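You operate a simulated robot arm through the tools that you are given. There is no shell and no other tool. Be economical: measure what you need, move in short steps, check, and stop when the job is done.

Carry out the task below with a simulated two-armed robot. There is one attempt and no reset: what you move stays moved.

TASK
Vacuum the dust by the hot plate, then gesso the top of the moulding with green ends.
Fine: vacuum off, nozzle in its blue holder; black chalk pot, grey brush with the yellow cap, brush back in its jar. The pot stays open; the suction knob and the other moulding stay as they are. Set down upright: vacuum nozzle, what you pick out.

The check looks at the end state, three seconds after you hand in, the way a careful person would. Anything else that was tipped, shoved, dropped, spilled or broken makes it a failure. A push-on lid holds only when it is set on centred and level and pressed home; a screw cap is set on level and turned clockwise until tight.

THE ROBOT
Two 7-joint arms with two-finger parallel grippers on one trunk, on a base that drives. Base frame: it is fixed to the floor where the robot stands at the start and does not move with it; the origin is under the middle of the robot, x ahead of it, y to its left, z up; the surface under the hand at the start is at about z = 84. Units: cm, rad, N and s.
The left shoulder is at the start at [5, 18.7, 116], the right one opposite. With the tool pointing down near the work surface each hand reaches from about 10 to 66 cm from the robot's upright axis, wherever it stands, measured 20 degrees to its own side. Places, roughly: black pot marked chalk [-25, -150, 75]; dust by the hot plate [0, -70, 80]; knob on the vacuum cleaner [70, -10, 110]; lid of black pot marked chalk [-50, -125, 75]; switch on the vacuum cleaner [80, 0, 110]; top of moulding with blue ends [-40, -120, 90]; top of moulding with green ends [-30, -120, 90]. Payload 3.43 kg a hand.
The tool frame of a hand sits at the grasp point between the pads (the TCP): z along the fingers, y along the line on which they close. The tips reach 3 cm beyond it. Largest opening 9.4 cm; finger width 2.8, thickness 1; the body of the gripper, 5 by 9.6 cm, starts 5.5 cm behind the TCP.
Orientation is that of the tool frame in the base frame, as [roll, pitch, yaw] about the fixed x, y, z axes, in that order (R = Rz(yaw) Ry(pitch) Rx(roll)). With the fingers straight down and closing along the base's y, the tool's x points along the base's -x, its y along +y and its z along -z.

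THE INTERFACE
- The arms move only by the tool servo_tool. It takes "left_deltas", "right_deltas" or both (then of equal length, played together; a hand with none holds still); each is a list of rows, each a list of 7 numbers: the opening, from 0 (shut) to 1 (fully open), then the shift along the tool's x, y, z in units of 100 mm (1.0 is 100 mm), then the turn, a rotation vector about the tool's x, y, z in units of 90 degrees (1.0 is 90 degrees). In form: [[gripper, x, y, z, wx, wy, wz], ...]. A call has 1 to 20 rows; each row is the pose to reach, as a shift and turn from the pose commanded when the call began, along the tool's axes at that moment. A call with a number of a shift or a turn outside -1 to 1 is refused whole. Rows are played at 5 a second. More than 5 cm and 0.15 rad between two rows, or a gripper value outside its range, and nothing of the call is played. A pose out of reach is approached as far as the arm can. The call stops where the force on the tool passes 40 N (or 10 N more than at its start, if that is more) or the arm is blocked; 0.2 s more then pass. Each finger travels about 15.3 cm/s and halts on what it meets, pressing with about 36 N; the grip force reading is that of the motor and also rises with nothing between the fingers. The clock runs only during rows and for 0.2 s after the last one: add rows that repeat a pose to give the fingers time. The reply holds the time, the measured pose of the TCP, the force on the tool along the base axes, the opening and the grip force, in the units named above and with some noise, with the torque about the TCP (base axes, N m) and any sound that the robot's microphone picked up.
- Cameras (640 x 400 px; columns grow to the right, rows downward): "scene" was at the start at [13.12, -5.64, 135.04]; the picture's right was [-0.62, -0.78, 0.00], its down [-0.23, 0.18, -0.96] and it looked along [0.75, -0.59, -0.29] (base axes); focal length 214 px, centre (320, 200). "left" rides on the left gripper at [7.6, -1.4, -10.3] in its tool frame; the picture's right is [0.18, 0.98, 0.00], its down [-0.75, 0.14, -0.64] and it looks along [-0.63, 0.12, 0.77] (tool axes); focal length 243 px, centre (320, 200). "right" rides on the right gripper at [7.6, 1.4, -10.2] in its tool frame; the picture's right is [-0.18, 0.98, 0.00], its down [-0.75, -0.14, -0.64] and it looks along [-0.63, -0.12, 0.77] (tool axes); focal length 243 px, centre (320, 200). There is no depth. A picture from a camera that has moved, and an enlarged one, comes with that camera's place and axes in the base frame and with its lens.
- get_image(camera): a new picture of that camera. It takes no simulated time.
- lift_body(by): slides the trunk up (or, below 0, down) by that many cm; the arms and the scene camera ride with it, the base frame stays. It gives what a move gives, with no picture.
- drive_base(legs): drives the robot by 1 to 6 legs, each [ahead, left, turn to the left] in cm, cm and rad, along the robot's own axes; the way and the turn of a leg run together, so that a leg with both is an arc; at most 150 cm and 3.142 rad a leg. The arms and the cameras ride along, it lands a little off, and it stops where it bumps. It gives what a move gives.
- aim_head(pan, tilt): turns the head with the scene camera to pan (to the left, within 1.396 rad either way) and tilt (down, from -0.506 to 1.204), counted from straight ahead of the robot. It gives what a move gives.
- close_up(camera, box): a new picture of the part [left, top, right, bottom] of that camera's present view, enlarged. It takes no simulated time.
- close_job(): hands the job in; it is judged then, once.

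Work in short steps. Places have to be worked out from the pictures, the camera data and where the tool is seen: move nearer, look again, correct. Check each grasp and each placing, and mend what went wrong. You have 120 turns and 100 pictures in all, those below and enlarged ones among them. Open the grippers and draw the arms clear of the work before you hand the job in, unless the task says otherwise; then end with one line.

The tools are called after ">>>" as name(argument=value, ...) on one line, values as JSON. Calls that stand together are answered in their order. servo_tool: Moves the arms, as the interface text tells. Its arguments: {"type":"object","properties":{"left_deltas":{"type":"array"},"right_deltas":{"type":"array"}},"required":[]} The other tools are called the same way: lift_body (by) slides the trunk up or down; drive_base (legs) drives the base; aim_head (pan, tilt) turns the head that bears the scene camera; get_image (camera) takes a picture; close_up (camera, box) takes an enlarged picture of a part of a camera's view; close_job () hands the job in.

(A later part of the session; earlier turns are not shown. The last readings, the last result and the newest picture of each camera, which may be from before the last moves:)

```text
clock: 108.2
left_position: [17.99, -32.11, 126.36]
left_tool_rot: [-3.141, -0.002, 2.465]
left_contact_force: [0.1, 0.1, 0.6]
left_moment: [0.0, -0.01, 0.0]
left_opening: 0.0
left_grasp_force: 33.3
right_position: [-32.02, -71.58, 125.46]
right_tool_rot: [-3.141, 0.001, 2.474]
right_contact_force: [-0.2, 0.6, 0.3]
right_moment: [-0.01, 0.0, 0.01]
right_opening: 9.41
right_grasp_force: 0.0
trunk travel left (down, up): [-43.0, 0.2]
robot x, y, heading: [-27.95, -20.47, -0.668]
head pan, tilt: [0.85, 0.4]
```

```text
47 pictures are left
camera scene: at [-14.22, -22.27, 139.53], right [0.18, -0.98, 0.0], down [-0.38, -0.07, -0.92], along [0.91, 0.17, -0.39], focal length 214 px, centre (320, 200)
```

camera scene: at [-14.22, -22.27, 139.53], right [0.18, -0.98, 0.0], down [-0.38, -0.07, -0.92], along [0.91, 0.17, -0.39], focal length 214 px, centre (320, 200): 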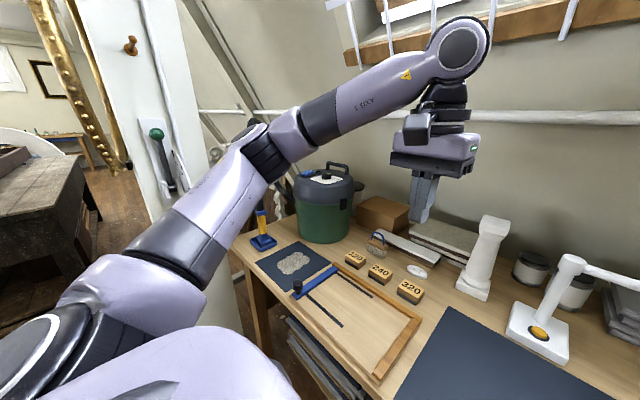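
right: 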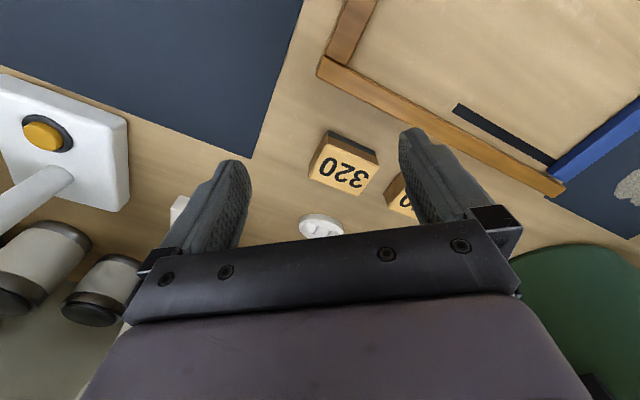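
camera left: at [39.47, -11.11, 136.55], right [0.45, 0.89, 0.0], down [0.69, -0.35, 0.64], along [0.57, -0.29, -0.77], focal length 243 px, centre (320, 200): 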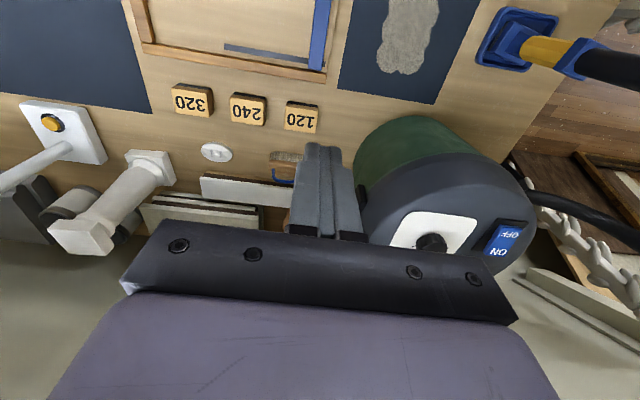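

Everything behind is intact. I continue to the jars.

>>> drive_base(legs=[[0, -36, 0]])

>>> aim_head(pan=-0.5, tilt=0.5)

>>> get_image(camera="scene")

```text
clock: 111.9
left_position: [-4.49, -60.52, 126.29]
left_tool_rot: [-3.14, -0.003, 2.468]
left_contact_force: [-0.6, 0.0, -0.5]
left_moment: [-0.03, 0.01, 0.0]
left_opening: 0.0
left_grasp_force: 32.8
right_position: [-54.11, -100.33, 125.53]
right_tool_rot: [3.141, 0.001, 2.481]
right_contact_force: [0.3, 0.3, -0.6]
right_moment: [-0.03, 0.03, 0.01]
right_opening: 9.4
right_grasp_force: 0.0
trunk travel left (down, up): [-43.0, 0.2]
robot x, y, heading: [-50.26, -49.3, -0.661]
head pan, tilt: [0.85, 0.4]
```

```text
clock: 113.4
left_position: [-4.55, -60.51, 126.26]
left_tool_rot: [-3.141, -0.003, 2.471]
left_contact_force: [-0.3, 0.0, -0.7]
left_moment: [0.0, -0.02, 0.0]
left_opening: 0.0
left_grasp_force: 33.1
right_position: [-54.05, -100.28, 125.57]
right_tool_rot: [-3.141, 0.0, 2.479]
right_contact_force: [0.1, 0.2, 0.4]
right_moment: [0.0, 0.01, -0.02]
right_opening: 9.39
right_grasp_force: 0.0
trunk travel left (down, up): [-43.0, 0.2]
robot x, y, heading: [-50.25, -49.17, -0.662]
head pan, tilt: [-0.499, 0.499]
```

```text
46 pictures are left
camera scene: at [-42.12, -60.94, 138.61], right [-0.92, -0.4, 0.0], down [-0.19, 0.44, -0.88], along [0.35, -0.81, -0.48], focal length 214 px, centre (320, 200)
```

scene: 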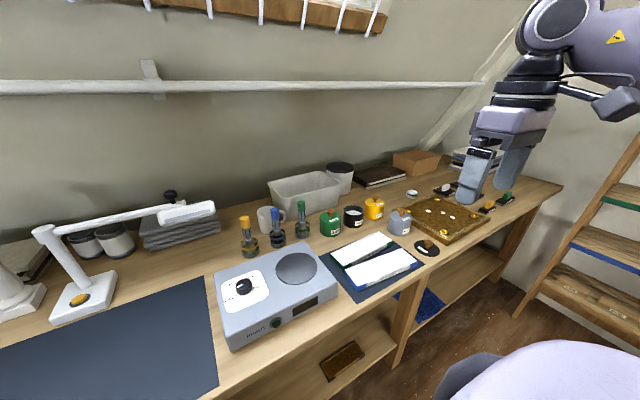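

>>> close_up(camera="scene", box=[225, 180, 345, 260])

>>> close_up(camera="scene", box=[310, 180, 450, 300])

```text
5.00 times, centred on (285, 220) of scene
camera zoom: at [-42.12, -60.94, 138.61], right [-0.92, -0.4, 0.0], down [-0.19, 0.44, -0.88], along [0.35, -0.81, -0.48], focal length 1072 px, centre (495, 100)
```

zoom: 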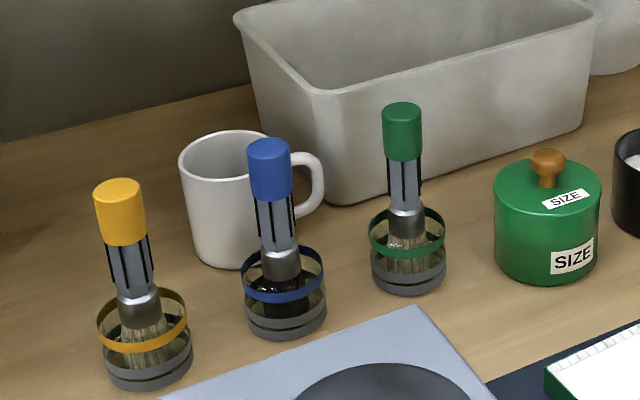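

```text
3.33 times, centred on (380, 240) of scene
camera zoom: at [-42.12, -60.94, 138.61], right [-0.92, -0.4, 0.0], down [-0.19, 0.44, -0.88], along [0.35, -0.81, -0.48], focal length 715 px, centre (120, 67)
```

zoom: 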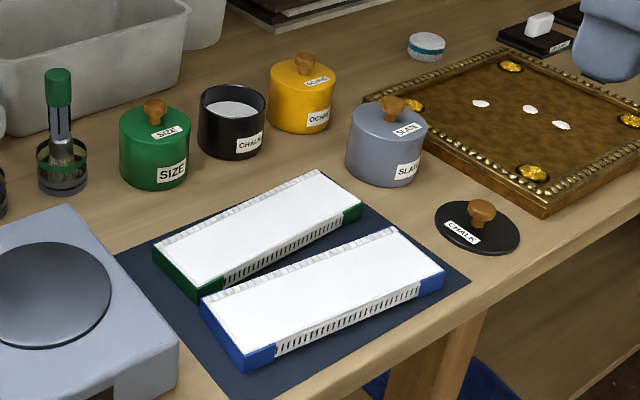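

The wanted brush (grey handle, yellow cap) stands in the jar at about (4.4,-105.4), cap z ≈ 95.5–100; the black CHALK pot is open; the green-end moulding is the far strip. I drive forward 11 cm for reach.

>>> drive_base(legs=[[11, 0, 0]])

>>> servo_tool(right_deltas=[[0.7, -0.3, 0.3, 0, 0, 0, 0], [0.7, -0.6, 0.6, 0, 0, 0, 0], [0.7, -1.0, 0.9, 0, 0, 0, 0]])

```text
clock: 114.6
left_position: [4.11, -67.19, 126.42]
left_tool_rot: [-3.138, -0.004, 2.472]
left_contact_force: [0.2, -0.5, -0.6]
left_moment: [0.01, 0.01, -0.01]
left_opening: 0.0
left_grasp_force: 32.9
right_position: [-45.54, -106.96, 125.59]
right_tool_rot: [3.142, -0.002, 2.478]
right_contact_force: [0.4, -0.2, 0.5]
right_moment: [0.01, 0.03, 0.01]
right_opening: 9.41
right_grasp_force: 0.1
trunk travel left (down, up): [-43.0, 0.2]
robot x, y, heading: [-42.1, -55.78, -0.666]
head pan, tilt: [-0.499, 0.499]
```

```text
clock: 115.4
left_position: [4.14, -67.05, 126.2]
left_tool_rot: [-3.139, -0.004, 2.47]
left_contact_force: [1.2, 0.4, -0.2]
left_moment: [0.02, 0.01, -0.02]
left_opening: 0.0
left_grasp_force: 32.8
right_position: [-31.94, -106.09, 125.16]
right_tool_rot: [3.141, -0.001, 2.481]
right_contact_force: [0.2, 0.2, -0.2]
right_moment: [0.01, 0.01, 0.0]
right_opening: 6.57
right_grasp_force: 0.1
trunk travel left (down, up): [-43.0, 0.2]
robot x, y, heading: [-42.21, -56.16, -0.66]
head pan, tilt: [-0.499, 0.499]
```

Now I bring the right hand in while tilting it 30° forward.

>>> servo_tool(right_deltas=[[0.7, -0.25, 0.25, 0, 0, -0.083, 0], [0.7, -0.5, 0.5, 0, 0, -0.167, 0], [0.7, -0.75, 0.75, 0, 0, -0.25, 0], [0.7, -1.0, 1.0, 0, 0, -0.333, 0]])

>>> servo_tool(right_deltas=[[0.7, -0.3, 0.3, 0.17, 0, 0, 0], [0.7, -0.6, 0.6, 0.35, 0, 0, 0], [0.7, -0.87, 1.0, 0.5, 0, 0, 0]])

>>> get_image(camera="right")

```text
clock: 116.4
left_position: [4.01, -67.07, 126.27]
left_tool_rot: [-3.14, -0.004, 2.47]
left_contact_force: [-0.7, -0.5, 0.0]
left_moment: [-0.02, 0.01, 0.0]
left_opening: 0.03
left_grasp_force: 32.7
right_position: [-17.94, -103.99, 125.48]
right_tool_rot: [-3.14, 0.524, 2.48]
right_contact_force: [0.2, 0.2, -0.2]
right_moment: [0.0, 0.01, 0.02]
right_opening: 6.59
right_grasp_force: 0.0
trunk travel left (down, up): [-43.0, 0.2]
robot x, y, heading: [-41.86, -56.02, -0.663]
head pan, tilt: [-0.499, 0.499]
```

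```text
refused: row 3 steps farther than a row can; nothing moved
```

```text
43 pictures are left
camera right: at [-26.34, -95.68, 130.64], right [0.73, 0.68, 0.09], down [0.17, -0.31, 0.93], along [0.66, -0.66, -0.35], focal length 243 px, centre (320, 200)
```

right: 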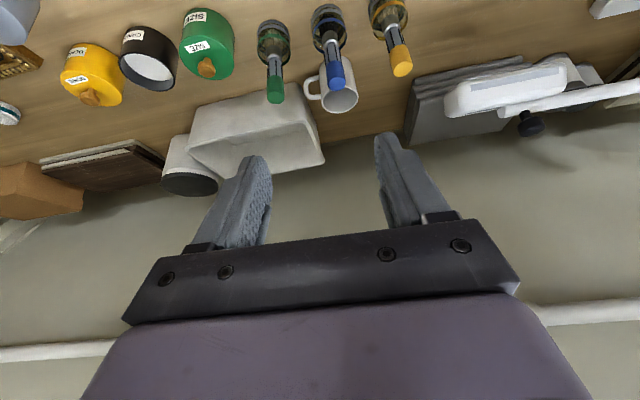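

Yellow cap from this view: (3.8,-105.6), consistent. I move over it in smaller steps.

>>> servo_tool(right_deltas=[[0.7, -0.26, 0.2, 0.15, 0, 0, 0], [0.7, -0.52, 0.4, 0.3, 0, 0, 0], [0.7, -0.78, 0.61, 0.45, 0, 0, 0]])

>>> servo_tool(right_deltas=[[0.7, -0.26, 0.2, 0.15, 0, 0, 0], [0.7, -0.52, 0.4, 0.3, 0, 0, 0], [0.7, -0.8, 0.61, 0.46, 0, 0, 0], [0.7, -0.55, 0.61, 0.89, 0, 0, 0], [0.7, -0.4, 0.61, 1.0, 0, 0, 0]])

>>> get_image(camera="right")

```text
clock: 117.2
left_position: [3.89, -67.02, 126.4]
left_tool_rot: [-3.138, -0.002, 2.471]
left_contact_force: [0.0, 0.4, 0.2]
left_moment: [-0.01, -0.03, -0.01]
left_opening: 0.0
left_grasp_force: 33.1
right_position: [-9.79, -104.79, 125.51]
right_tool_rot: [3.14, 0.525, 2.476]
right_contact_force: [0.1, 0.2, 0.2]
right_moment: [-0.03, -0.01, 0.0]
right_opening: 6.58
right_grasp_force: 0.1
right hand out of reach, approached as far as the arm can: row 3
trunk travel left (down, up): [-43.0, 0.2]
robot x, y, heading: [-41.57, -55.71, -0.662]
head pan, tilt: [-0.499, 0.499]
```

```text
clock: 118.4
left_position: [3.94, -66.93, 126.34]
left_tool_rot: [-3.14, -0.002, 2.472]
left_contact_force: [0.2, 0.0, -0.2]
left_moment: [-0.07, 0.02, 0.03]
left_opening: 0.0
left_grasp_force: 33.1
right_position: [-7.45, -106.85, 118.37]
right_tool_rot: [3.141, 0.526, 2.481]
right_contact_force: [0.4, -0.4, -0.5]
right_moment: [-0.03, -0.05, 0.01]
right_opening: 6.59
right_grasp_force: 0.0
right hand out of reach, approached as far as the arm can: row 1, 2, 3, 4, 5
trunk travel left (down, up): [-43.0, 0.2]
robot x, y, heading: [-41.68, -55.72, -0.658]
head pan, tilt: [-0.499, 0.499]
```

```text
42 pictures are left
camera right: at [-15.9, -98.47, 123.49], right [0.73, 0.68, 0.09], down [0.17, -0.31, 0.93], along [0.66, -0.66, -0.35], focal length 243 px, centre (320, 200)
```

right: 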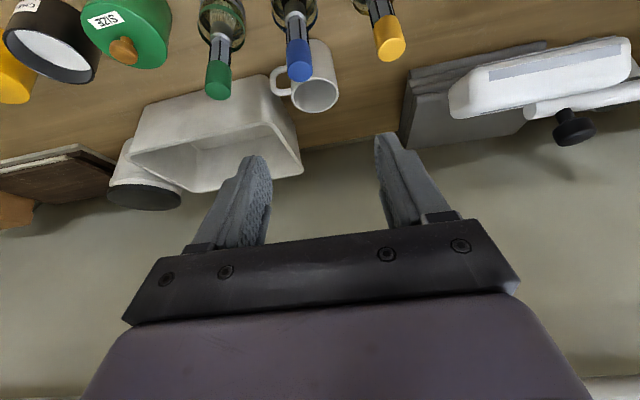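

Reach is limited at this height. I lower the trunk 12 cm and retry.

>>> lift_body(by=-12)

>>> servo_tool(right_deltas=[[0.7, -0.25, 0.2, 0.15, 0, 0, 0], [0.7, -0.5, 0.4, 0.3, 0, 0, 0], [0.7, -0.7, 0.6, 0.4, 0, 0, 0], [0.7, -0.8, 0.73, 0.46, 0, 0, 0], [0.7, -0.8, 0.73, 0.46, 0, 0, 0]])

>>> get_image(camera="right")

```text
clock: 119.9
left_position: [3.92, -67.05, 114.34]
left_tool_rot: [-3.139, -0.003, 2.472]
left_contact_force: [0.5, 0.1, -0.7]
left_moment: [0.0, 0.0, 0.0]
left_opening: 0.01
left_grasp_force: 33.0
right_position: [-7.46, -106.85, 106.26]
right_tool_rot: [-3.141, 0.522, 2.48]
right_contact_force: [-0.4, -0.1, -0.1]
right_moment: [-0.03, 0.0, 0.02]
right_opening: 6.58
right_grasp_force: 0.2
trunk travel left (down, up): [-31.0, 12.2]
robot x, y, heading: [-41.83, -55.5, -0.66]
head pan, tilt: [-0.499, 0.499]
```

```text
clock: 121.1
left_position: [4.09, -67.06, 114.37]
left_tool_rot: [-3.14, -0.002, 2.471]
left_contact_force: [0.3, 1.0, -0.7]
left_moment: [0.0, 0.0, 0.01]
left_opening: 0.0
left_grasp_force: 32.7
right_position: [-7.44, -107.44, 106.02]
right_tool_rot: [3.139, 0.524, 2.481]
right_contact_force: [-1.0, -0.6, 0.1]
right_moment: [0.0, -0.01, 0.0]
right_opening: 6.57
right_grasp_force: 0.0
right hand out of reach, approached as far as the arm can: row 1, 2, 3, 4, 5
trunk travel left (down, up): [-31.0, 12.2]
robot x, y, heading: [-42.16, -55.92, -0.662]
head pan, tilt: [-0.499, 0.499]
```

```text
41 pictures are left
camera right: at [-15.74, -99.17, 111.17], right [0.73, 0.68, 0.09], down [0.17, -0.32, 0.93], along [0.66, -0.66, -0.35], focal length 243 px, centre (320, 200)
```

right: 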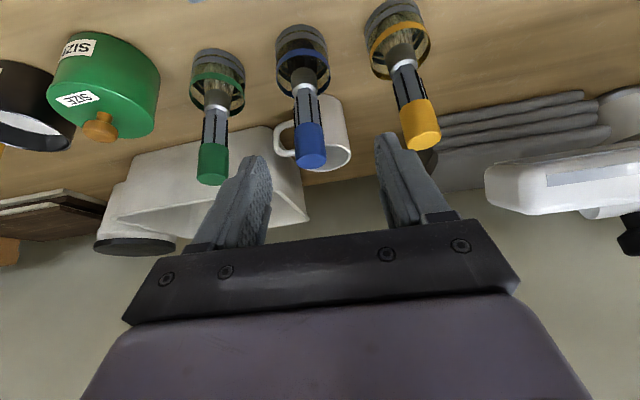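

I need more reach: drive 4 cm further forward, and tilt to 45°.

>>> drive_base(legs=[[4, 0, 0]])

>>> servo_tool(right_deltas=[[0.7, 0.0, 0.2, -0.05, 0, -0.083, 0], [0.7, 0.0, 0.4, -0.1, 0, -0.167, 0], [0.7, -0.1, 0.6, 0.0, 0, -0.167, 0], [0.7, -0.25, 0.7, 0.1, 0, -0.167, 0], [0.7, -0.25, 0.7, 0.1, 0, -0.167, 0]])

>>> get_image(camera="right")

```text
clock: 122.1
left_position: [5.93, -68.45, 114.17]
left_tool_rot: [-3.139, -0.006, 2.473]
left_contact_force: [0.6, 0.3, -0.2]
left_moment: [0.0, -0.03, -0.05]
left_opening: 0.0
left_grasp_force: 33.2
right_position: [-5.6, -108.93, 106.03]
right_tool_rot: [3.142, 0.523, 2.479]
right_contact_force: [0.1, 0.1, 0.7]
right_moment: [0.03, 0.02, 0.01]
right_opening: 6.57
right_grasp_force: 0.2
trunk travel left (down, up): [-31.0, 12.2]
robot x, y, heading: [-39.83, -57.16, -0.659]
head pan, tilt: [-0.499, 0.499]
stopped in leg 1: the robot was blocked; the commanded pose is now the measured one
```

```text
clock: 123.3
left_position: [5.9, -68.46, 114.17]
left_tool_rot: [-3.139, -0.005, 2.473]
left_contact_force: [0.1, 0.0, 0.1]
left_moment: [0.0, 0.03, 0.01]
left_opening: 0.02
left_grasp_force: 33.1
right_position: [-3.35, -106.52, 106.25]
right_tool_rot: [3.139, 0.786, 2.478]
right_contact_force: [-0.7, -0.8, -0.3]
right_moment: [0.0, 0.03, 0.01]
right_opening: 6.57
right_grasp_force: 0.1
right hand out of reach, approached as far as the arm can: row 3, 4, 5
trunk travel left (down, up): [-31.0, 12.2]
robot x, y, heading: [-39.82, -57.1, -0.658]
head pan, tilt: [-0.499, 0.499]
```

```text
40 pictures are left
camera right: at [-12.36, -97.57, 108.11], right [0.71, 0.7, 0.13], down [-0.02, -0.16, 0.99], along [0.71, -0.7, -0.1], focal length 243 px, centre (320, 200)
```

right: 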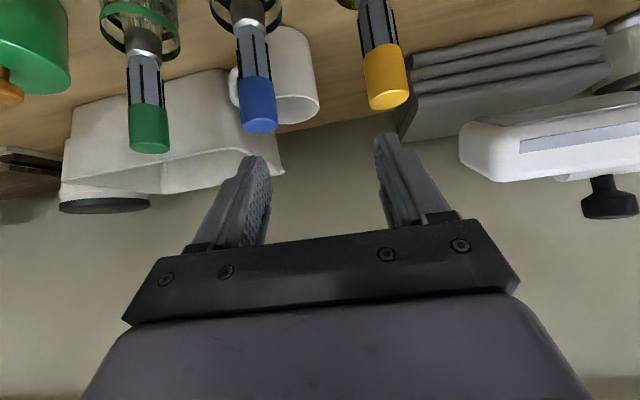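

The base is now against the bench. Cap is at ≈(3.6,-105.2). I align sideways first (tips above the caps), then lower in front of the cap.

>>> servo_tool(right_deltas=[[0.7, 0, 0.27, 0, 0, 0, 0], [0.7, 0, 0.5, 0, 0, 0, 0], [0.7, 0.1, 0.5, 0.1, 0, 0, 0]])

>>> get_image(camera="right")

```text
clock: 124.1
left_position: [5.82, -68.56, 114.14]
left_tool_rot: [-3.14, -0.005, 2.473]
left_contact_force: [-0.3, -0.2, 0.9]
left_moment: [0.05, -0.02, -0.04]
left_opening: 0.01
left_grasp_force: 33.1
right_position: [-4.16, -104.0, 105.0]
right_tool_rot: [-3.14, 0.786, 2.481]
right_contact_force: [-0.2, -0.4, 0.2]
right_moment: [0.01, -0.02, -0.03]
right_opening: 6.59
right_grasp_force: 0.1
right hand out of reach, approached as far as the arm can: row 1, 2, 3
trunk travel left (down, up): [-31.0, 12.2]
robot x, y, heading: [-39.85, -57.29, -0.664]
head pan, tilt: [-0.499, 0.499]
```

```text
39 pictures are left
camera right: at [-13.24, -95.11, 106.89], right [0.71, 0.7, 0.13], down [-0.02, -0.16, 0.99], along [0.71, -0.7, -0.1], focal length 243 px, centre (320, 200)
```

right: 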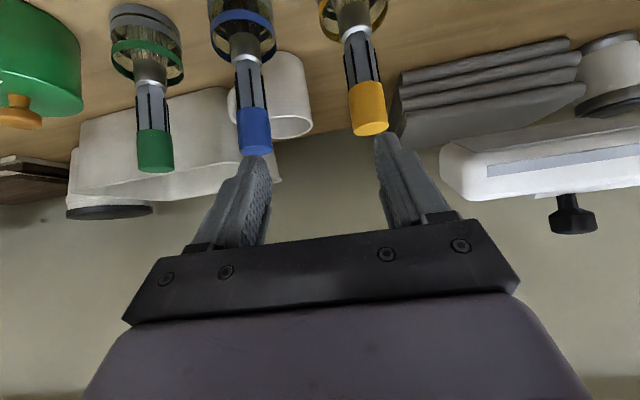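

The arm reaches farther on its own side, so I shift the hand right 8 cm, then move the base left 11 cm (backing off slightly first).

>>> servo_tool(right_deltas=[[0.7, 0.1, -0.3, -0.2, 0, 0, 0], [0.7, 0.1, -0.6, -0.2, 0, 0, 0], [0.7, 0.1, -0.8, -0.2, 0, 0, 0]])

>>> drive_base(legs=[[-1.5, 0, 0], [0, 11, 0], [1.3, 0, 0]])

>>> get_image(camera="right")

```text
clock: 124.9
left_position: [6.02, -68.51, 114.21]
left_tool_rot: [3.141, -0.005, 2.474]
left_contact_force: [0.3, -0.2, -1.0]
left_moment: [0.02, 0.0, -0.02]
left_opening: 0.0
left_grasp_force: 33.5
right_position: [-10.61, -108.9, 105.79]
right_tool_rot: [3.141, 0.784, 2.479]
right_contact_force: [-0.4, 0.5, -0.4]
right_moment: [0.02, -0.02, -0.01]
right_opening: 6.59
right_grasp_force: 0.1
trunk travel left (down, up): [-31.0, 12.2]
robot x, y, heading: [-39.8, -57.27, -0.665]
head pan, tilt: [-0.499, 0.499]
```

```text
clock: 127.4
left_position: [12.38, -59.52, 114.12]
left_tool_rot: [-3.14, -0.004, 2.472]
left_contact_force: [-0.2, -0.1, 0.5]
left_moment: [-0.02, -0.04, 0.01]
left_opening: 0.01
left_grasp_force: 33.2
right_position: [-4.23, -99.84, 105.69]
right_tool_rot: [3.141, 0.784, 2.478]
right_contact_force: [0.6, -0.5, 0.6]
right_moment: [0.0, 0.01, -0.04]
right_opening: 6.59
right_grasp_force: 0.0
trunk travel left (down, up): [-31.0, 12.2]
robot x, y, heading: [-33.64, -48.27, -0.665]
head pan, tilt: [-0.499, 0.499]
stopped in leg 3: the robot was blocked; the commanded pose is now the measured one
```

```text
38 pictures are left
camera right: at [-13.27, -91.04, 107.69], right [0.71, 0.69, 0.13], down [-0.02, -0.16, 0.99], along [0.71, -0.7, -0.1], focal length 243 px, centre (320, 200)
```

right: 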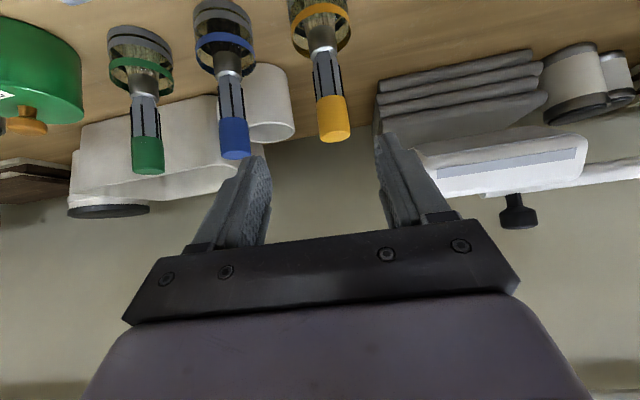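

Cap centre is about 0.8 cm left of my hand and ~9 cm ahead. I lower in front of it, stopping ~6 cm short.

>>> servo_tool(right_deltas=[[0.7, 0.15, 0.04, 0.25, 0, 0, 0], [0.7, 0.3, 0.08, 0.5, 0, 0, 0], [0.7, 0.4, 0.08, 0.83, 0, 0, 0], [0.7, 0.4, 0.08, 0.83, 0, 0, 0]])

>>> get_image(camera="right")

>>> close_up(camera="scene", box=[180, 160, 400, 300])

```text
clock: 128.4
left_position: [12.52, -59.59, 114.18]
left_tool_rot: [-3.14, -0.007, 2.472]
left_contact_force: [-0.4, 0.1, 0.0]
left_moment: [0.01, -0.01, 0.01]
left_opening: 0.0
left_grasp_force: 33.7
right_position: [-1.19, -101.34, 96.91]
right_tool_rot: [-3.141, 0.784, 2.478]
right_contact_force: [0.1, -0.4, 0.7]
right_moment: [0.0, 0.0, -0.02]
right_opening: 6.56
right_grasp_force: 0.0
trunk travel left (down, up): [-31.0, 12.2]
robot x, y, heading: [-33.67, -48.66, -0.658]
head pan, tilt: [-0.499, 0.499]
```

```text
37 pictures are left
camera right: at [-10.32, -92.35, 98.87], right [0.71, 0.69, 0.13], down [-0.02, -0.16, 0.99], along [0.71, -0.7, -0.1], focal length 243 px, centre (320, 200)
```

right: 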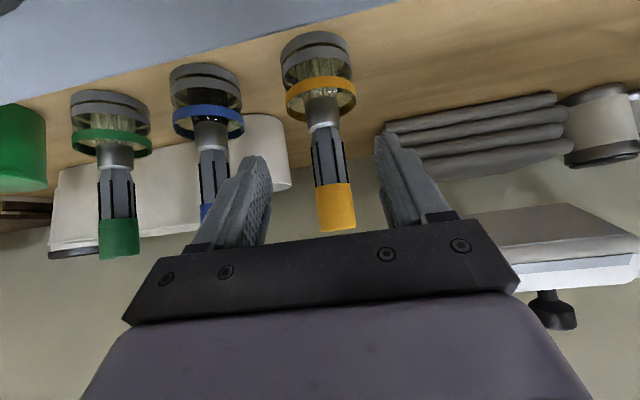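

```text
2.86 times, centred on (290, 230) of scene
camera zoom: at [-25.31, -60.0, 126.62], right [-0.92, -0.4, 0.0], down [-0.19, 0.44, -0.88], along [0.35, -0.81, -0.48], focal length 613 px, centre (406, 114)
```

zoom: 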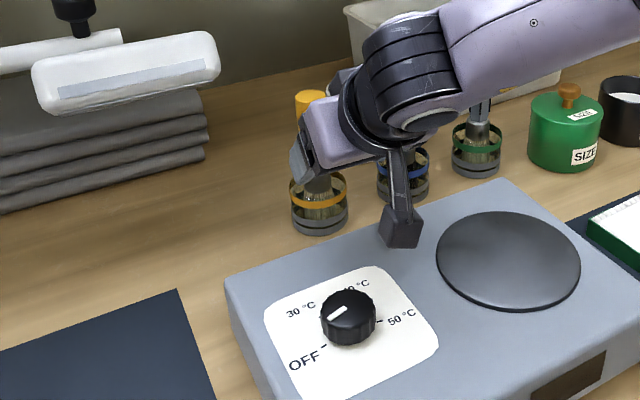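

The cap is lined up (≈0.35 cm left). I advance 5.6 cm forward around it and close.

>>> servo_tool(right_deltas=[[0.7, -0.15, 0.035, 0.13, 0, 0, 0], [0.7, -0.3, 0.035, 0.25, 0, 0, 0], [0.7, -0.43, 0.035, 0.36, 0, 0, 0], [0.7, -0.43, 0.035, 0.36, 0, 0, 0]])

>>> get_image(camera="right")

```text
clock: 129.4
left_position: [12.37, -59.56, 114.24]
left_tool_rot: [-3.14, -0.007, 2.472]
left_contact_force: [-0.7, -0.2, 0.6]
left_moment: [0.01, -0.04, 0.01]
left_opening: 0.02
left_grasp_force: 33.4
right_position: [3.2, -104.33, 97.43]
right_tool_rot: [3.141, 0.783, 2.48]
right_contact_force: [0.1, -0.1, 0.1]
right_moment: [0.0, 0.01, 0.0]
right_opening: 6.58
right_grasp_force: 0.0
trunk travel left (down, up): [-31.0, 12.2]
robot x, y, heading: [-33.42, -48.35, -0.66]
head pan, tilt: [-0.499, 0.499]
```

```text
35 pictures are left
camera right: at [-5.91, -95.59, 99.34], right [0.71, 0.69, 0.13], down [-0.02, -0.16, 0.99], along [0.71, -0.7, -0.1], focal length 243 px, centre (320, 200)
```

right: 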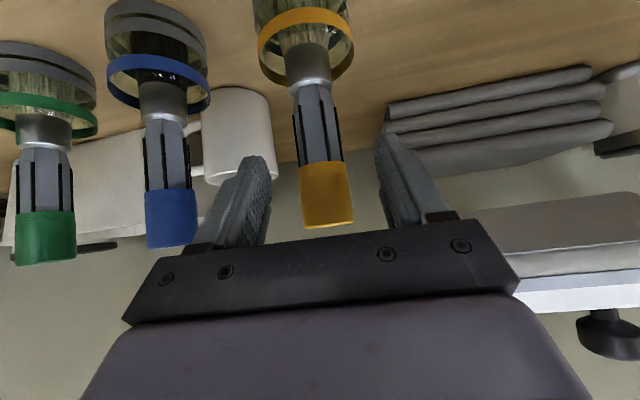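

Cap is centred between the pads; I close the gripper.

>>> servo_tool(right_deltas=[[0.4, 0, 0, 0, 0, 0, 0], [0.2, 0, 0, 0, 0, 0, 0], [0, 0, 0, 0, 0, 0, 0], [0, 0, 0, 0, 0, 0, 0]])

>>> servo_tool(right_deltas=[[0, -0.1, 0, -0.1, 0, 0, 0], [0, -0.3, 0, -0.3, 0, 0, 0], [0, -0.5, 0, -0.5, 0, 0, 0], [0, -0.7, 0, -0.7, 0, 0, 0], [0, -0.7, 0, -0.7, 0, 0, 0]])

>>> get_image(camera="right")

>>> get_image(camera="scene")

```text
clock: 130.4
left_position: [12.28, -59.64, 114.13]
left_tool_rot: [-3.14, -0.007, 2.472]
left_contact_force: [0.0, -0.3, 1.1]
left_moment: [0.02, 0.02, 0.01]
left_opening: 0.0
left_grasp_force: 33.2
right_position: [3.14, -104.54, 97.36]
right_tool_rot: [-3.141, 0.784, 2.477]
right_contact_force: [-1.1, -1.6, 0.0]
right_moment: [-0.17, 0.27, -0.12]
right_opening: 2.03
right_grasp_force: 35.8
trunk travel left (down, up): [-31.0, 12.2]
robot x, y, heading: [-33.55, -48.1, -0.66]
head pan, tilt: [-0.499, 0.499]
```

```text
clock: 131.6
left_position: [12.35, -59.66, 114.05]
left_tool_rot: [-3.14, -0.006, 2.471]
left_contact_force: [0.7, 1.0, 0.5]
left_moment: [0.01, -0.04, 0.05]
left_opening: 0.01
left_grasp_force: 33.5
right_position: [3.25, -104.54, 107.45]
right_tool_rot: [3.141, 0.784, 2.48]
right_contact_force: [0.5, 0.2, -0.8]
right_moment: [0.0, 0.01, 0.0]
right_opening: 2.33
right_grasp_force: 35.7
trunk travel left (down, up): [-31.0, 12.2]
robot x, y, heading: [-33.58, -48.13, -0.659]
head pan, tilt: [-0.499, 0.499]
```

```text
34 pictures are left
camera right: at [-5.68, -95.7, 109.39], right [0.71, 0.69, 0.13], down [-0.02, -0.16, 0.99], along [0.71, -0.7, -0.1], focal length 243 px, centre (320, 200)
```

right: 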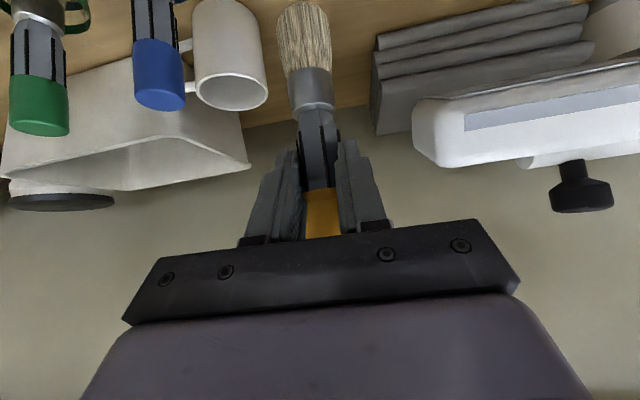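

```text
33 pictures are left
camera scene: at [-25.3, -60.01, 126.61], right [-0.92, -0.4, 0.0], down [-0.19, 0.44, -0.88], along [0.35, -0.81, -0.48], focal length 214 px, centre (320, 200)
```

scene: 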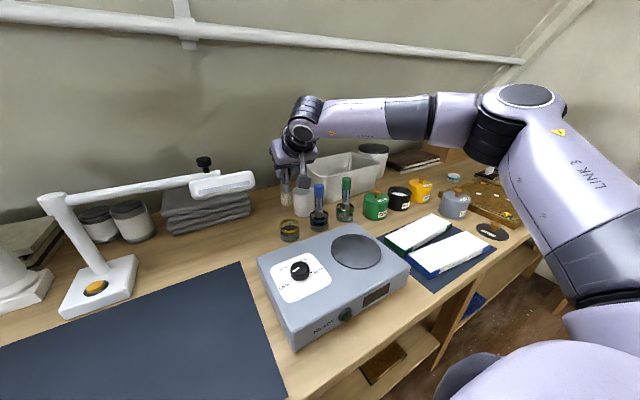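

Brush lifted cleanly and its jar stands. I raise the trunk and drive right to the chalk pot (≈(-24,-137.7)), backing off the bench first.

>>> lift_body(by=11)

>>> drive_base(legs=[[-10, 0, 0], [0, -45, 0]])

>>> aim_head(pan=-0.3, tilt=0.6)

>>> get_image(camera="scene")

```text
clock: 133.1
left_position: [12.5, -59.6, 125.14]
left_tool_rot: [-3.14, -0.007, 2.473]
left_contact_force: [-0.4, -1.5, 0.4]
left_moment: [0.01, -0.05, 0.02]
left_opening: 0.0
left_grasp_force: 33.5
right_position: [3.37, -104.61, 118.39]
right_tool_rot: [-3.14, 0.784, 2.479]
right_contact_force: [0.5, 0.4, -0.9]
right_moment: [-0.01, 0.05, 0.01]
right_opening: 2.32
right_grasp_force: 35.9
trunk travel left (down, up): [-42.0, 1.2]
robot x, y, heading: [-33.23, -48.05, -0.664]
head pan, tilt: [-0.499, 0.499]
```

```text
clock: 138.3
left_position: [-23.23, -89.64, 125.1]
left_tool_rot: [-3.139, -0.006, 2.459]
left_contact_force: [0.4, 0.1, -0.2]
left_moment: [0.02, -0.01, 0.03]
left_opening: 0.0
left_grasp_force: 33.0
right_position: [-32.9, -134.46, 118.41]
right_tool_rot: [3.142, 0.783, 2.463]
right_contact_force: [-0.3, 0.8, -0.5]
right_moment: [-0.01, 0.05, 0.0]
right_opening: 2.3
right_grasp_force: 35.8
trunk travel left (down, up): [-42.0, 1.2]
robot x, y, heading: [-69.18, -77.44, -0.675]
head pan, tilt: [-0.499, 0.499]
```

```text
clock: 139.0
left_position: [-23.29, -89.57, 125.27]
left_tool_rot: [-3.139, -0.007, 2.459]
left_contact_force: [0.2, -0.2, -0.4]
left_moment: [0.03, 0.03, 0.03]
left_opening: 0.01
left_grasp_force: 33.5
right_position: [-32.97, -134.47, 118.42]
right_tool_rot: [-3.141, 0.784, 2.464]
right_contact_force: [0.5, 1.1, -1.7]
right_moment: [0.02, -0.03, -0.01]
right_opening: 2.31
right_grasp_force: 36.1
trunk travel left (down, up): [-42.0, 1.2]
robot x, y, heading: [-69.07, -77.81, -0.676]
head pan, tilt: [-0.3, 0.6]
```

```text
32 pictures are left
camera scene: at [-59.61, -88.47, 136.71], right [-0.83, -0.56, 0.0], down [-0.32, 0.47, -0.83], along [0.46, -0.68, -0.56], focal length 214 px, centre (320, 200)
```

scene: 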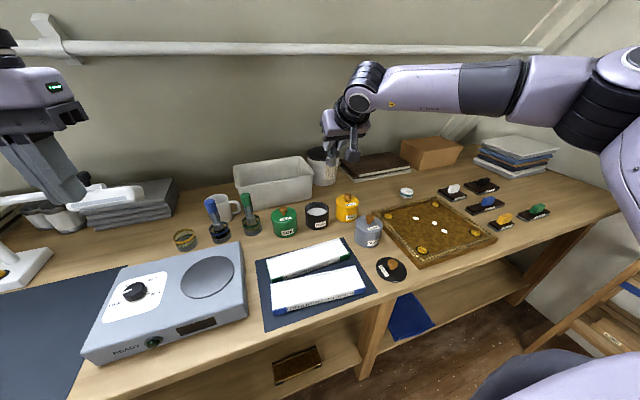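

Pot confirmed at about (-24.3,-138). I drive 9 cm forward, bringing the brush nearly over it.

>>> drive_base(legs=[[9, 2.7, 0]])

>>> get_image(camera="right")

>>> get_image(camera="scene")

```text
clock: 140.1
left_position: [-14.74, -92.95, 125.14]
left_tool_rot: [-3.139, -0.007, 2.457]
left_contact_force: [0.1, 0.8, 0.0]
left_moment: [0.02, 0.02, 0.02]
left_opening: 0.0
left_grasp_force: 32.9
right_position: [-24.36, -137.85, 118.44]
right_tool_rot: [3.141, 0.783, 2.466]
right_contact_force: [0.9, -1.0, -0.2]
right_moment: [0.0, 0.02, 0.0]
right_opening: 2.3
right_grasp_force: 36.1
trunk travel left (down, up): [-42.0, 1.2]
robot x, y, heading: [-60.59, -80.96, -0.674]
head pan, tilt: [-0.3, 0.6]
```

```text
31 pictures are left
camera right: at [-33.36, -128.85, 120.33], right [0.72, 0.69, 0.13], down [-0.02, -0.16, 0.99], along [0.7, -0.71, -0.1], focal length 243 px, centre (320, 200)
```

right: 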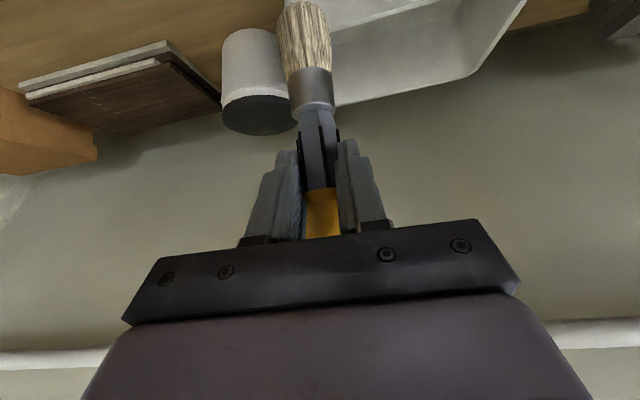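

```text
30 pictures are left
camera scene: at [-51.08, -91.85, 136.69], right [-0.83, -0.56, 0.0], down [-0.32, 0.47, -0.82], along [0.46, -0.68, -0.57], focal length 214 px, centre (320, 200)
```

scene: 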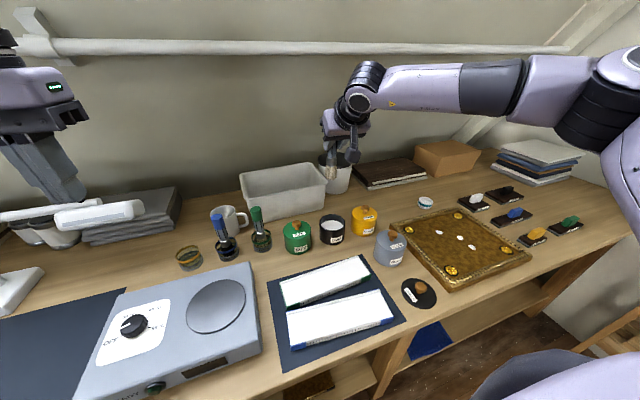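

Brush is right above the pot. I lower the trunk 11 cm, then check before dipping.

>>> lift_body(by=-11)

>>> close_up(camera="scene", box=[270, 100, 430, 220])

```text
clock: 141.6
left_position: [-14.83, -92.9, 114.17]
left_tool_rot: [-3.14, -0.006, 2.46]
left_contact_force: [0.5, 0.0, -0.2]
left_moment: [-0.01, -0.01, 0.01]
left_opening: 0.01
left_grasp_force: 32.8
right_position: [-24.5, -137.81, 107.39]
right_tool_rot: [3.142, 0.784, 2.466]
right_contact_force: [-0.7, -0.5, -1.6]
right_moment: [-0.01, 0.02, 0.02]
right_opening: 2.31
right_grasp_force: 35.7
trunk travel left (down, up): [-31.0, 12.2]
robot x, y, heading: [-60.85, -81.32, -0.675]
head pan, tilt: [-0.3, 0.6]
```

```text
3.33 times, centred on (350, 160) of scene
camera zoom: at [-51.17, -91.8, 125.71], right [-0.83, -0.56, 0.0], down [-0.32, 0.47, -0.83], along [0.46, -0.68, -0.56], focal length 715 px, centre (220, 333)
```

zoom: 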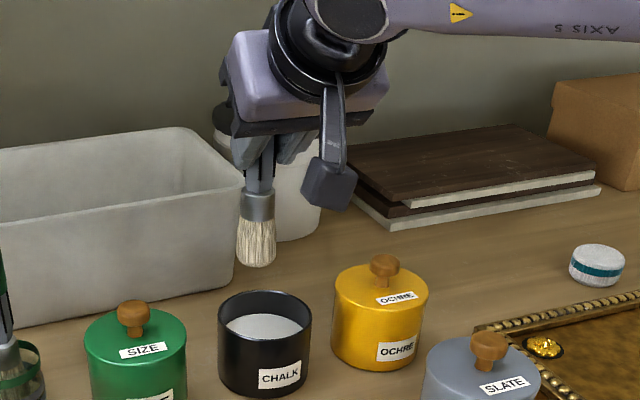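

Brush tip ≈ z 96.5, above the pot, maybe 0.6 cm to the left of centre. I shift slightly and lower 8.3 cm into the chalk gesso.

>>> servo_tool(right_deltas=[[0, 0.15, -0.05, 0.15, 0, 0, 0], [0, 0.3, -0.05, 0.3, 0, 0, 0], [0, 0.45, -0.05, 0.45, 0, 0, 0], [0, 0.53, -0.05, 0.53, 0, 0, 0], [0, 0.585, -0.05, 0.585, 0, 0, 0], [0, 0.585, -0.05, 0.585, 0, 0, 0]])

>>> close_up(camera="scene", box=[270, 100, 430, 220])

```text
clock: 142.9
left_position: [-14.93, -92.86, 114.33]
left_tool_rot: [-3.139, -0.006, 2.459]
left_contact_force: [0.7, -0.5, 0.1]
left_moment: [0.02, -0.02, 0.02]
left_opening: 0.01
left_grasp_force: 32.8
right_position: [-24.9, -138.17, 99.54]
right_tool_rot: [3.14, 0.791, 2.464]
right_contact_force: [-0.6, -1.3, 13.1]
right_moment: [-0.19, 0.04, -0.02]
right_opening: 2.31
right_grasp_force: 35.9
trunk travel left (down, up): [-31.0, 12.2]
robot x, y, heading: [-60.99, -81.0, -0.673]
head pan, tilt: [-0.3, 0.6]
```

```text
3.33 times, centred on (350, 160) of scene
camera zoom: at [-51.24, -91.71, 125.74], right [-0.83, -0.56, 0.0], down [-0.32, 0.47, -0.83], along [0.46, -0.68, -0.56], focal length 715 px, centre (220, 333)
```

zoom: 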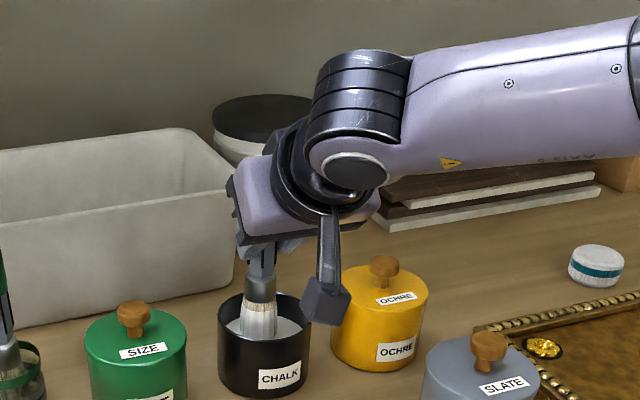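

Contact at 13 N: brush is in the chalk. I lift straight out and check the bristles.

>>> servo_tool(right_deltas=[[0, -0.15, 0, -0.15, 0, 0, 0], [0, -0.3, 0, -0.3, 0, 0, 0], [0, -0.5, 0, -0.5, 0, 0, 0], [0, -0.64, 0, -0.64, 0, 0, 0]])

>>> close_up(camera="scene", box=[270, 100, 430, 220])

```text
clock: 143.9
left_position: [-14.8, -92.96, 114.28]
left_tool_rot: [-3.139, -0.008, 2.459]
left_contact_force: [0.7, 0.0, 1.0]
left_moment: [0.03, -0.02, 0.01]
left_opening: 0.02
left_grasp_force: 32.7
right_position: [-24.78, -138.09, 108.26]
right_tool_rot: [-3.139, 0.783, 2.467]
right_contact_force: [0.1, 0.1, 0.1]
right_moment: [0.03, -0.04, 0.01]
right_opening: 2.31
right_grasp_force: 35.8
trunk travel left (down, up): [-31.0, 12.2]
robot x, y, heading: [-60.63, -81.01, -0.676]
head pan, tilt: [-0.3, 0.6]
```

```text
3.33 times, centred on (350, 160) of scene
camera zoom: at [-51.16, -91.81, 125.7], right [-0.83, -0.56, 0.0], down [-0.32, 0.47, -0.83], along [0.46, -0.68, -0.56], focal length 715 px, centre (220, 333)
```

zoom: 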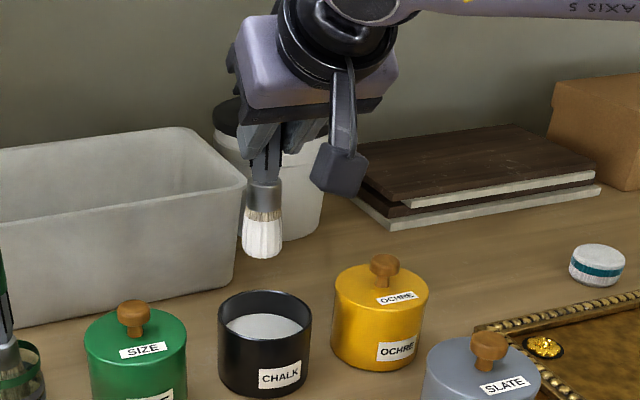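

Bristles are loaded white. Now a close look at the green-end moulding.

>>> close_up(camera="scene", box=[250, 190, 430, 320])

```text
3.08 times, centred on (340, 255) of scene
camera zoom: at [-51.16, -91.81, 125.7], right [-0.83, -0.56, 0.0], down [-0.32, 0.47, -0.83], along [0.46, -0.68, -0.56], focal length 660 px, centre (258, 31)
```

zoom: 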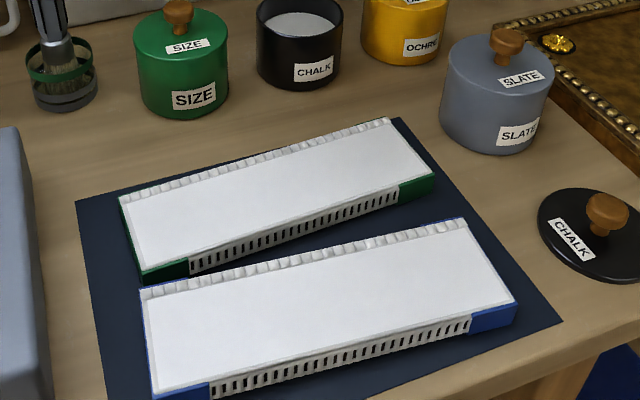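

Top of the green moulding: z ≈ 86.4, spanning l −104…−128 along the bench, f ≈ 47.5–54.5. I carry the brush back then left, over the left end.

>>> servo_tool(right_deltas=[[0, 0.283, 0, -0.283, 0, 0, 0], [0, 0.566, 0, -0.566, 0, 0, 0], [0, 0.707, 0.35, -0.707, 0, 0, 0], [0, 0.849, 0.7, -0.849, 0, 0, 0], [0, 0.983, 1.0, -0.983, 0, 0, 0]])

>>> servo_tool(right_deltas=[[0, 0.1, 0.35, -0.1, 0, 0, 0], [0, 0.19, 0.7, -0.19, 0, 0, 0], [0, 0.4, 0.7, 0.02, 0, 0, 0], [0, 0.6, 0.7, 0.22, 0, 0, 0], [0, 0.72, 0.7, 0.34, 0, 0, 0], [0, 0.72, 0.7, 0.34, 0, 0, 0]])

>>> close_up(camera="scene", box=[250, 170, 430, 320])

```text
clock: 145.2
left_position: [-14.74, -93.05, 114.1]
left_tool_rot: [3.141, -0.007, 2.459]
left_contact_force: [-0.6, -0.2, 0.3]
left_moment: [-0.01, 0.03, 0.02]
left_opening: 0.0
left_grasp_force: 33.1
right_position: [-29.22, -121.75, 108.08]
right_tool_rot: [3.14, 0.781, 2.461]
right_contact_force: [-0.2, -0.2, -1.2]
right_moment: [0.03, 0.02, 0.02]
right_opening: 2.31
right_grasp_force: 36.0
trunk travel left (down, up): [-31.0, 12.2]
robot x, y, heading: [-60.2, -80.86, -0.678]
head pan, tilt: [-0.3, 0.6]
```

```text
clock: 146.6
left_position: [-14.96, -92.99, 114.09]
left_tool_rot: [-3.139, -0.006, 2.459]
left_contact_force: [-0.8, -0.3, 0.7]
left_moment: [-0.02, 0.02, 0.02]
left_opening: 0.0
left_grasp_force: 32.8
right_position: [-31.82, -118.79, 102.0]
right_tool_rot: [3.139, 0.784, 2.463]
right_contact_force: [0.0, 0.8, -0.4]
right_moment: [-0.01, 0.03, 0.03]
right_opening: 2.29
right_grasp_force: 36.1
right hand out of reach, approached as far as the arm can: row 1, 2, 3, 4, 5, 6
trunk travel left (down, up): [-31.0, 12.2]
robot x, y, heading: [-60.47, -80.93, -0.672]
head pan, tilt: [-0.3, 0.6]
```

```text
2.67 times, centred on (340, 245) of scene
camera zoom: at [-51.15, -91.82, 125.7], right [-0.83, -0.56, 0.0], down [-0.32, 0.47, -0.82], along [0.46, -0.68, -0.57], focal length 572 px, centre (267, 80)
```

zoom: 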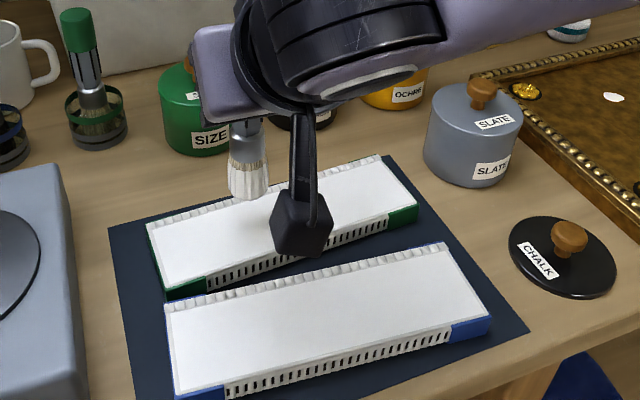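

The right arm is limited toward the midline, so I shift the base left 8 cm (backing 1.5 cm first).

>>> drive_base(legs=[[-1.5, 0, 0], [0, 8, 0]])

>>> close_up(camera="scene", box=[250, 170, 430, 320])

```text
clock: 148.3
left_position: [-10.95, -85.83, 114.16]
left_tool_rot: [-3.14, -0.008, 2.46]
left_contact_force: [0.1, -0.6, -1.5]
left_moment: [0.01, 0.0, 0.03]
left_opening: 0.0
left_grasp_force: 32.9
right_position: [-27.96, -111.53, 102.08]
right_tool_rot: [-3.141, 0.782, 2.467]
right_contact_force: [0.5, 1.5, -0.9]
right_moment: [0.02, 0.02, 0.0]
right_opening: 2.33
right_grasp_force: 35.5
trunk travel left (down, up): [-31.0, 12.2]
robot x, y, heading: [-57.2, -73.5, -0.674]
head pan, tilt: [-0.3, 0.6]
```

```text
2.67 times, centred on (340, 245) of scene
camera zoom: at [-47.34, -84.62, 125.7], right [-0.83, -0.56, 0.0], down [-0.32, 0.47, -0.83], along [0.46, -0.68, -0.56], focal length 572 px, centre (267, 80)
```

zoom: 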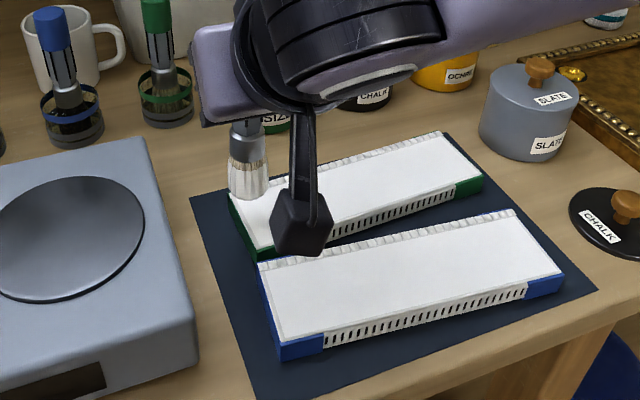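

Corner estimates agree from both views: centreline from (-25.9,-112.6) to (-39.3,-132.2). I set the brush on the left end and feel for contact.

>>> servo_tool(right_deltas=[[0, -0.1, -0.07, 0.1, 0, 0, 0], [0, -0.17, -0.13, 0.17, 0, 0, 0], [0, 0.0, -0.13, 0.35, 0, 0, 0], [0, 0.1, -0.13, 0.45, 0, 0, 0], [0, 0.17, -0.13, 0.52, 0, 0, 0], [0, 0.2, -0.13, 0.55, 0, 0, 0]])

>>> close_up(camera="scene", box=[290, 190, 410, 290])

```text
clock: 149.7
left_position: [-11.2, -85.77, 114.29]
left_tool_rot: [-3.139, -0.003, 2.458]
left_contact_force: [0.0, 0.0, 0.3]
left_moment: [0.01, -0.04, -0.02]
left_opening: 0.02
left_grasp_force: 32.5
right_position: [-26.97, -114.27, 97.41]
right_tool_rot: [3.133, 0.8, 2.465]
right_contact_force: [4.5, 0.6, 28.2]
right_moment: [-0.42, -0.72, 0.04]
right_opening: 2.34
right_grasp_force: 36.1
right hand out of reach, approached as far as the arm can: row 6
trunk travel left (down, up): [-31.0, 12.2]
robot x, y, heading: [-57.0, -73.81, -0.673]
head pan, tilt: [-0.3, 0.6]
```

```text
4.00 times, centred on (350, 240) of scene
camera zoom: at [-47.45, -84.45, 125.78], right [-0.83, -0.56, 0.0], down [-0.32, 0.47, -0.83], along [0.46, -0.68, -0.56], focal length 858 px, centre (200, 40)
```

zoom: 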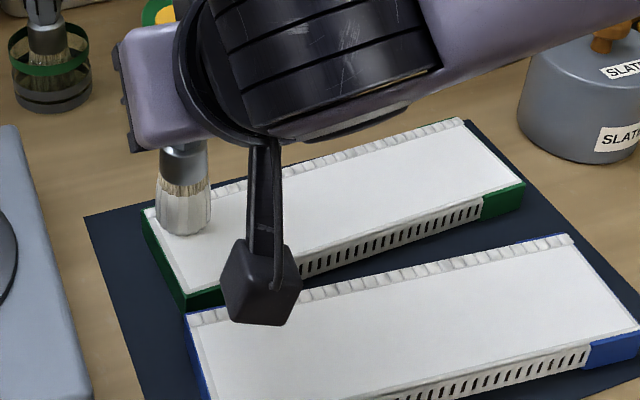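

Contact found at TCP ≈97.6 (28 N pressing is too hard). I ease up 0.8 cm and stroke along the centreline.

>>> servo_tool(right_deltas=[[0, -0.055, 0, -0.055, 0, 0, 0], [0, -0.061, -0.14, -0.049, 0, 0, 0], [0, -0.068, -0.28, -0.042, 0, 0, 0], [0, -0.075, -0.42, -0.035, 0, 0, 0], [0, -0.081, -0.57, -0.029, 0, 0, 0], [0, -0.088, -0.71, -0.022, 0, 0, 0], [0, -0.095, -0.85, -0.015, 0, 0, 0], [0, -0.102, -1.0, -0.008, 0, 0, 0]])

>>> close_up(camera="scene", box=[290, 190, 410, 290])

```text
clock: 151.5
left_position: [-11.01, -85.8, 114.12]
left_tool_rot: [-3.141, -0.007, 2.46]
left_contact_force: [0.9, -0.4, 0.6]
left_moment: [-0.04, 0.02, -0.03]
left_opening: 0.01
left_grasp_force: 32.9
right_position: [-32.99, -122.6, 97.75]
right_tool_rot: [3.14, 0.784, 2.464]
right_contact_force: [-0.8, -0.2, -0.4]
right_moment: [0.01, 0.03, 0.0]
right_opening: 2.31
right_grasp_force: 36.0
trunk travel left (down, up): [-31.0, 12.2]
robot x, y, heading: [-56.8, -73.89, -0.678]
head pan, tilt: [-0.3, 0.6]
```

```text
4.00 times, centred on (350, 240) of scene
camera zoom: at [-47.38, -84.65, 125.7], right [-0.83, -0.56, 0.0], down [-0.32, 0.47, -0.83], along [0.46, -0.68, -0.56], focal length 858 px, centre (200, 40)
```

zoom: 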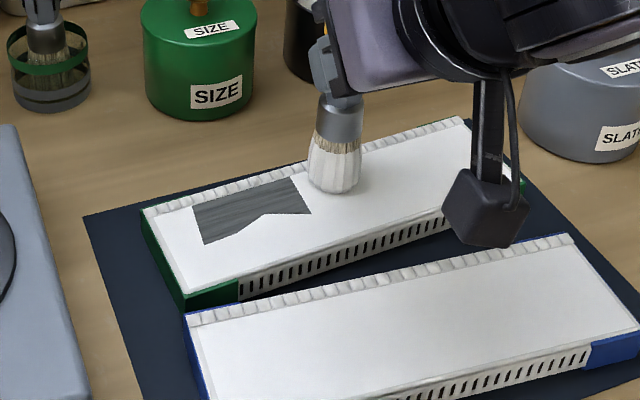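

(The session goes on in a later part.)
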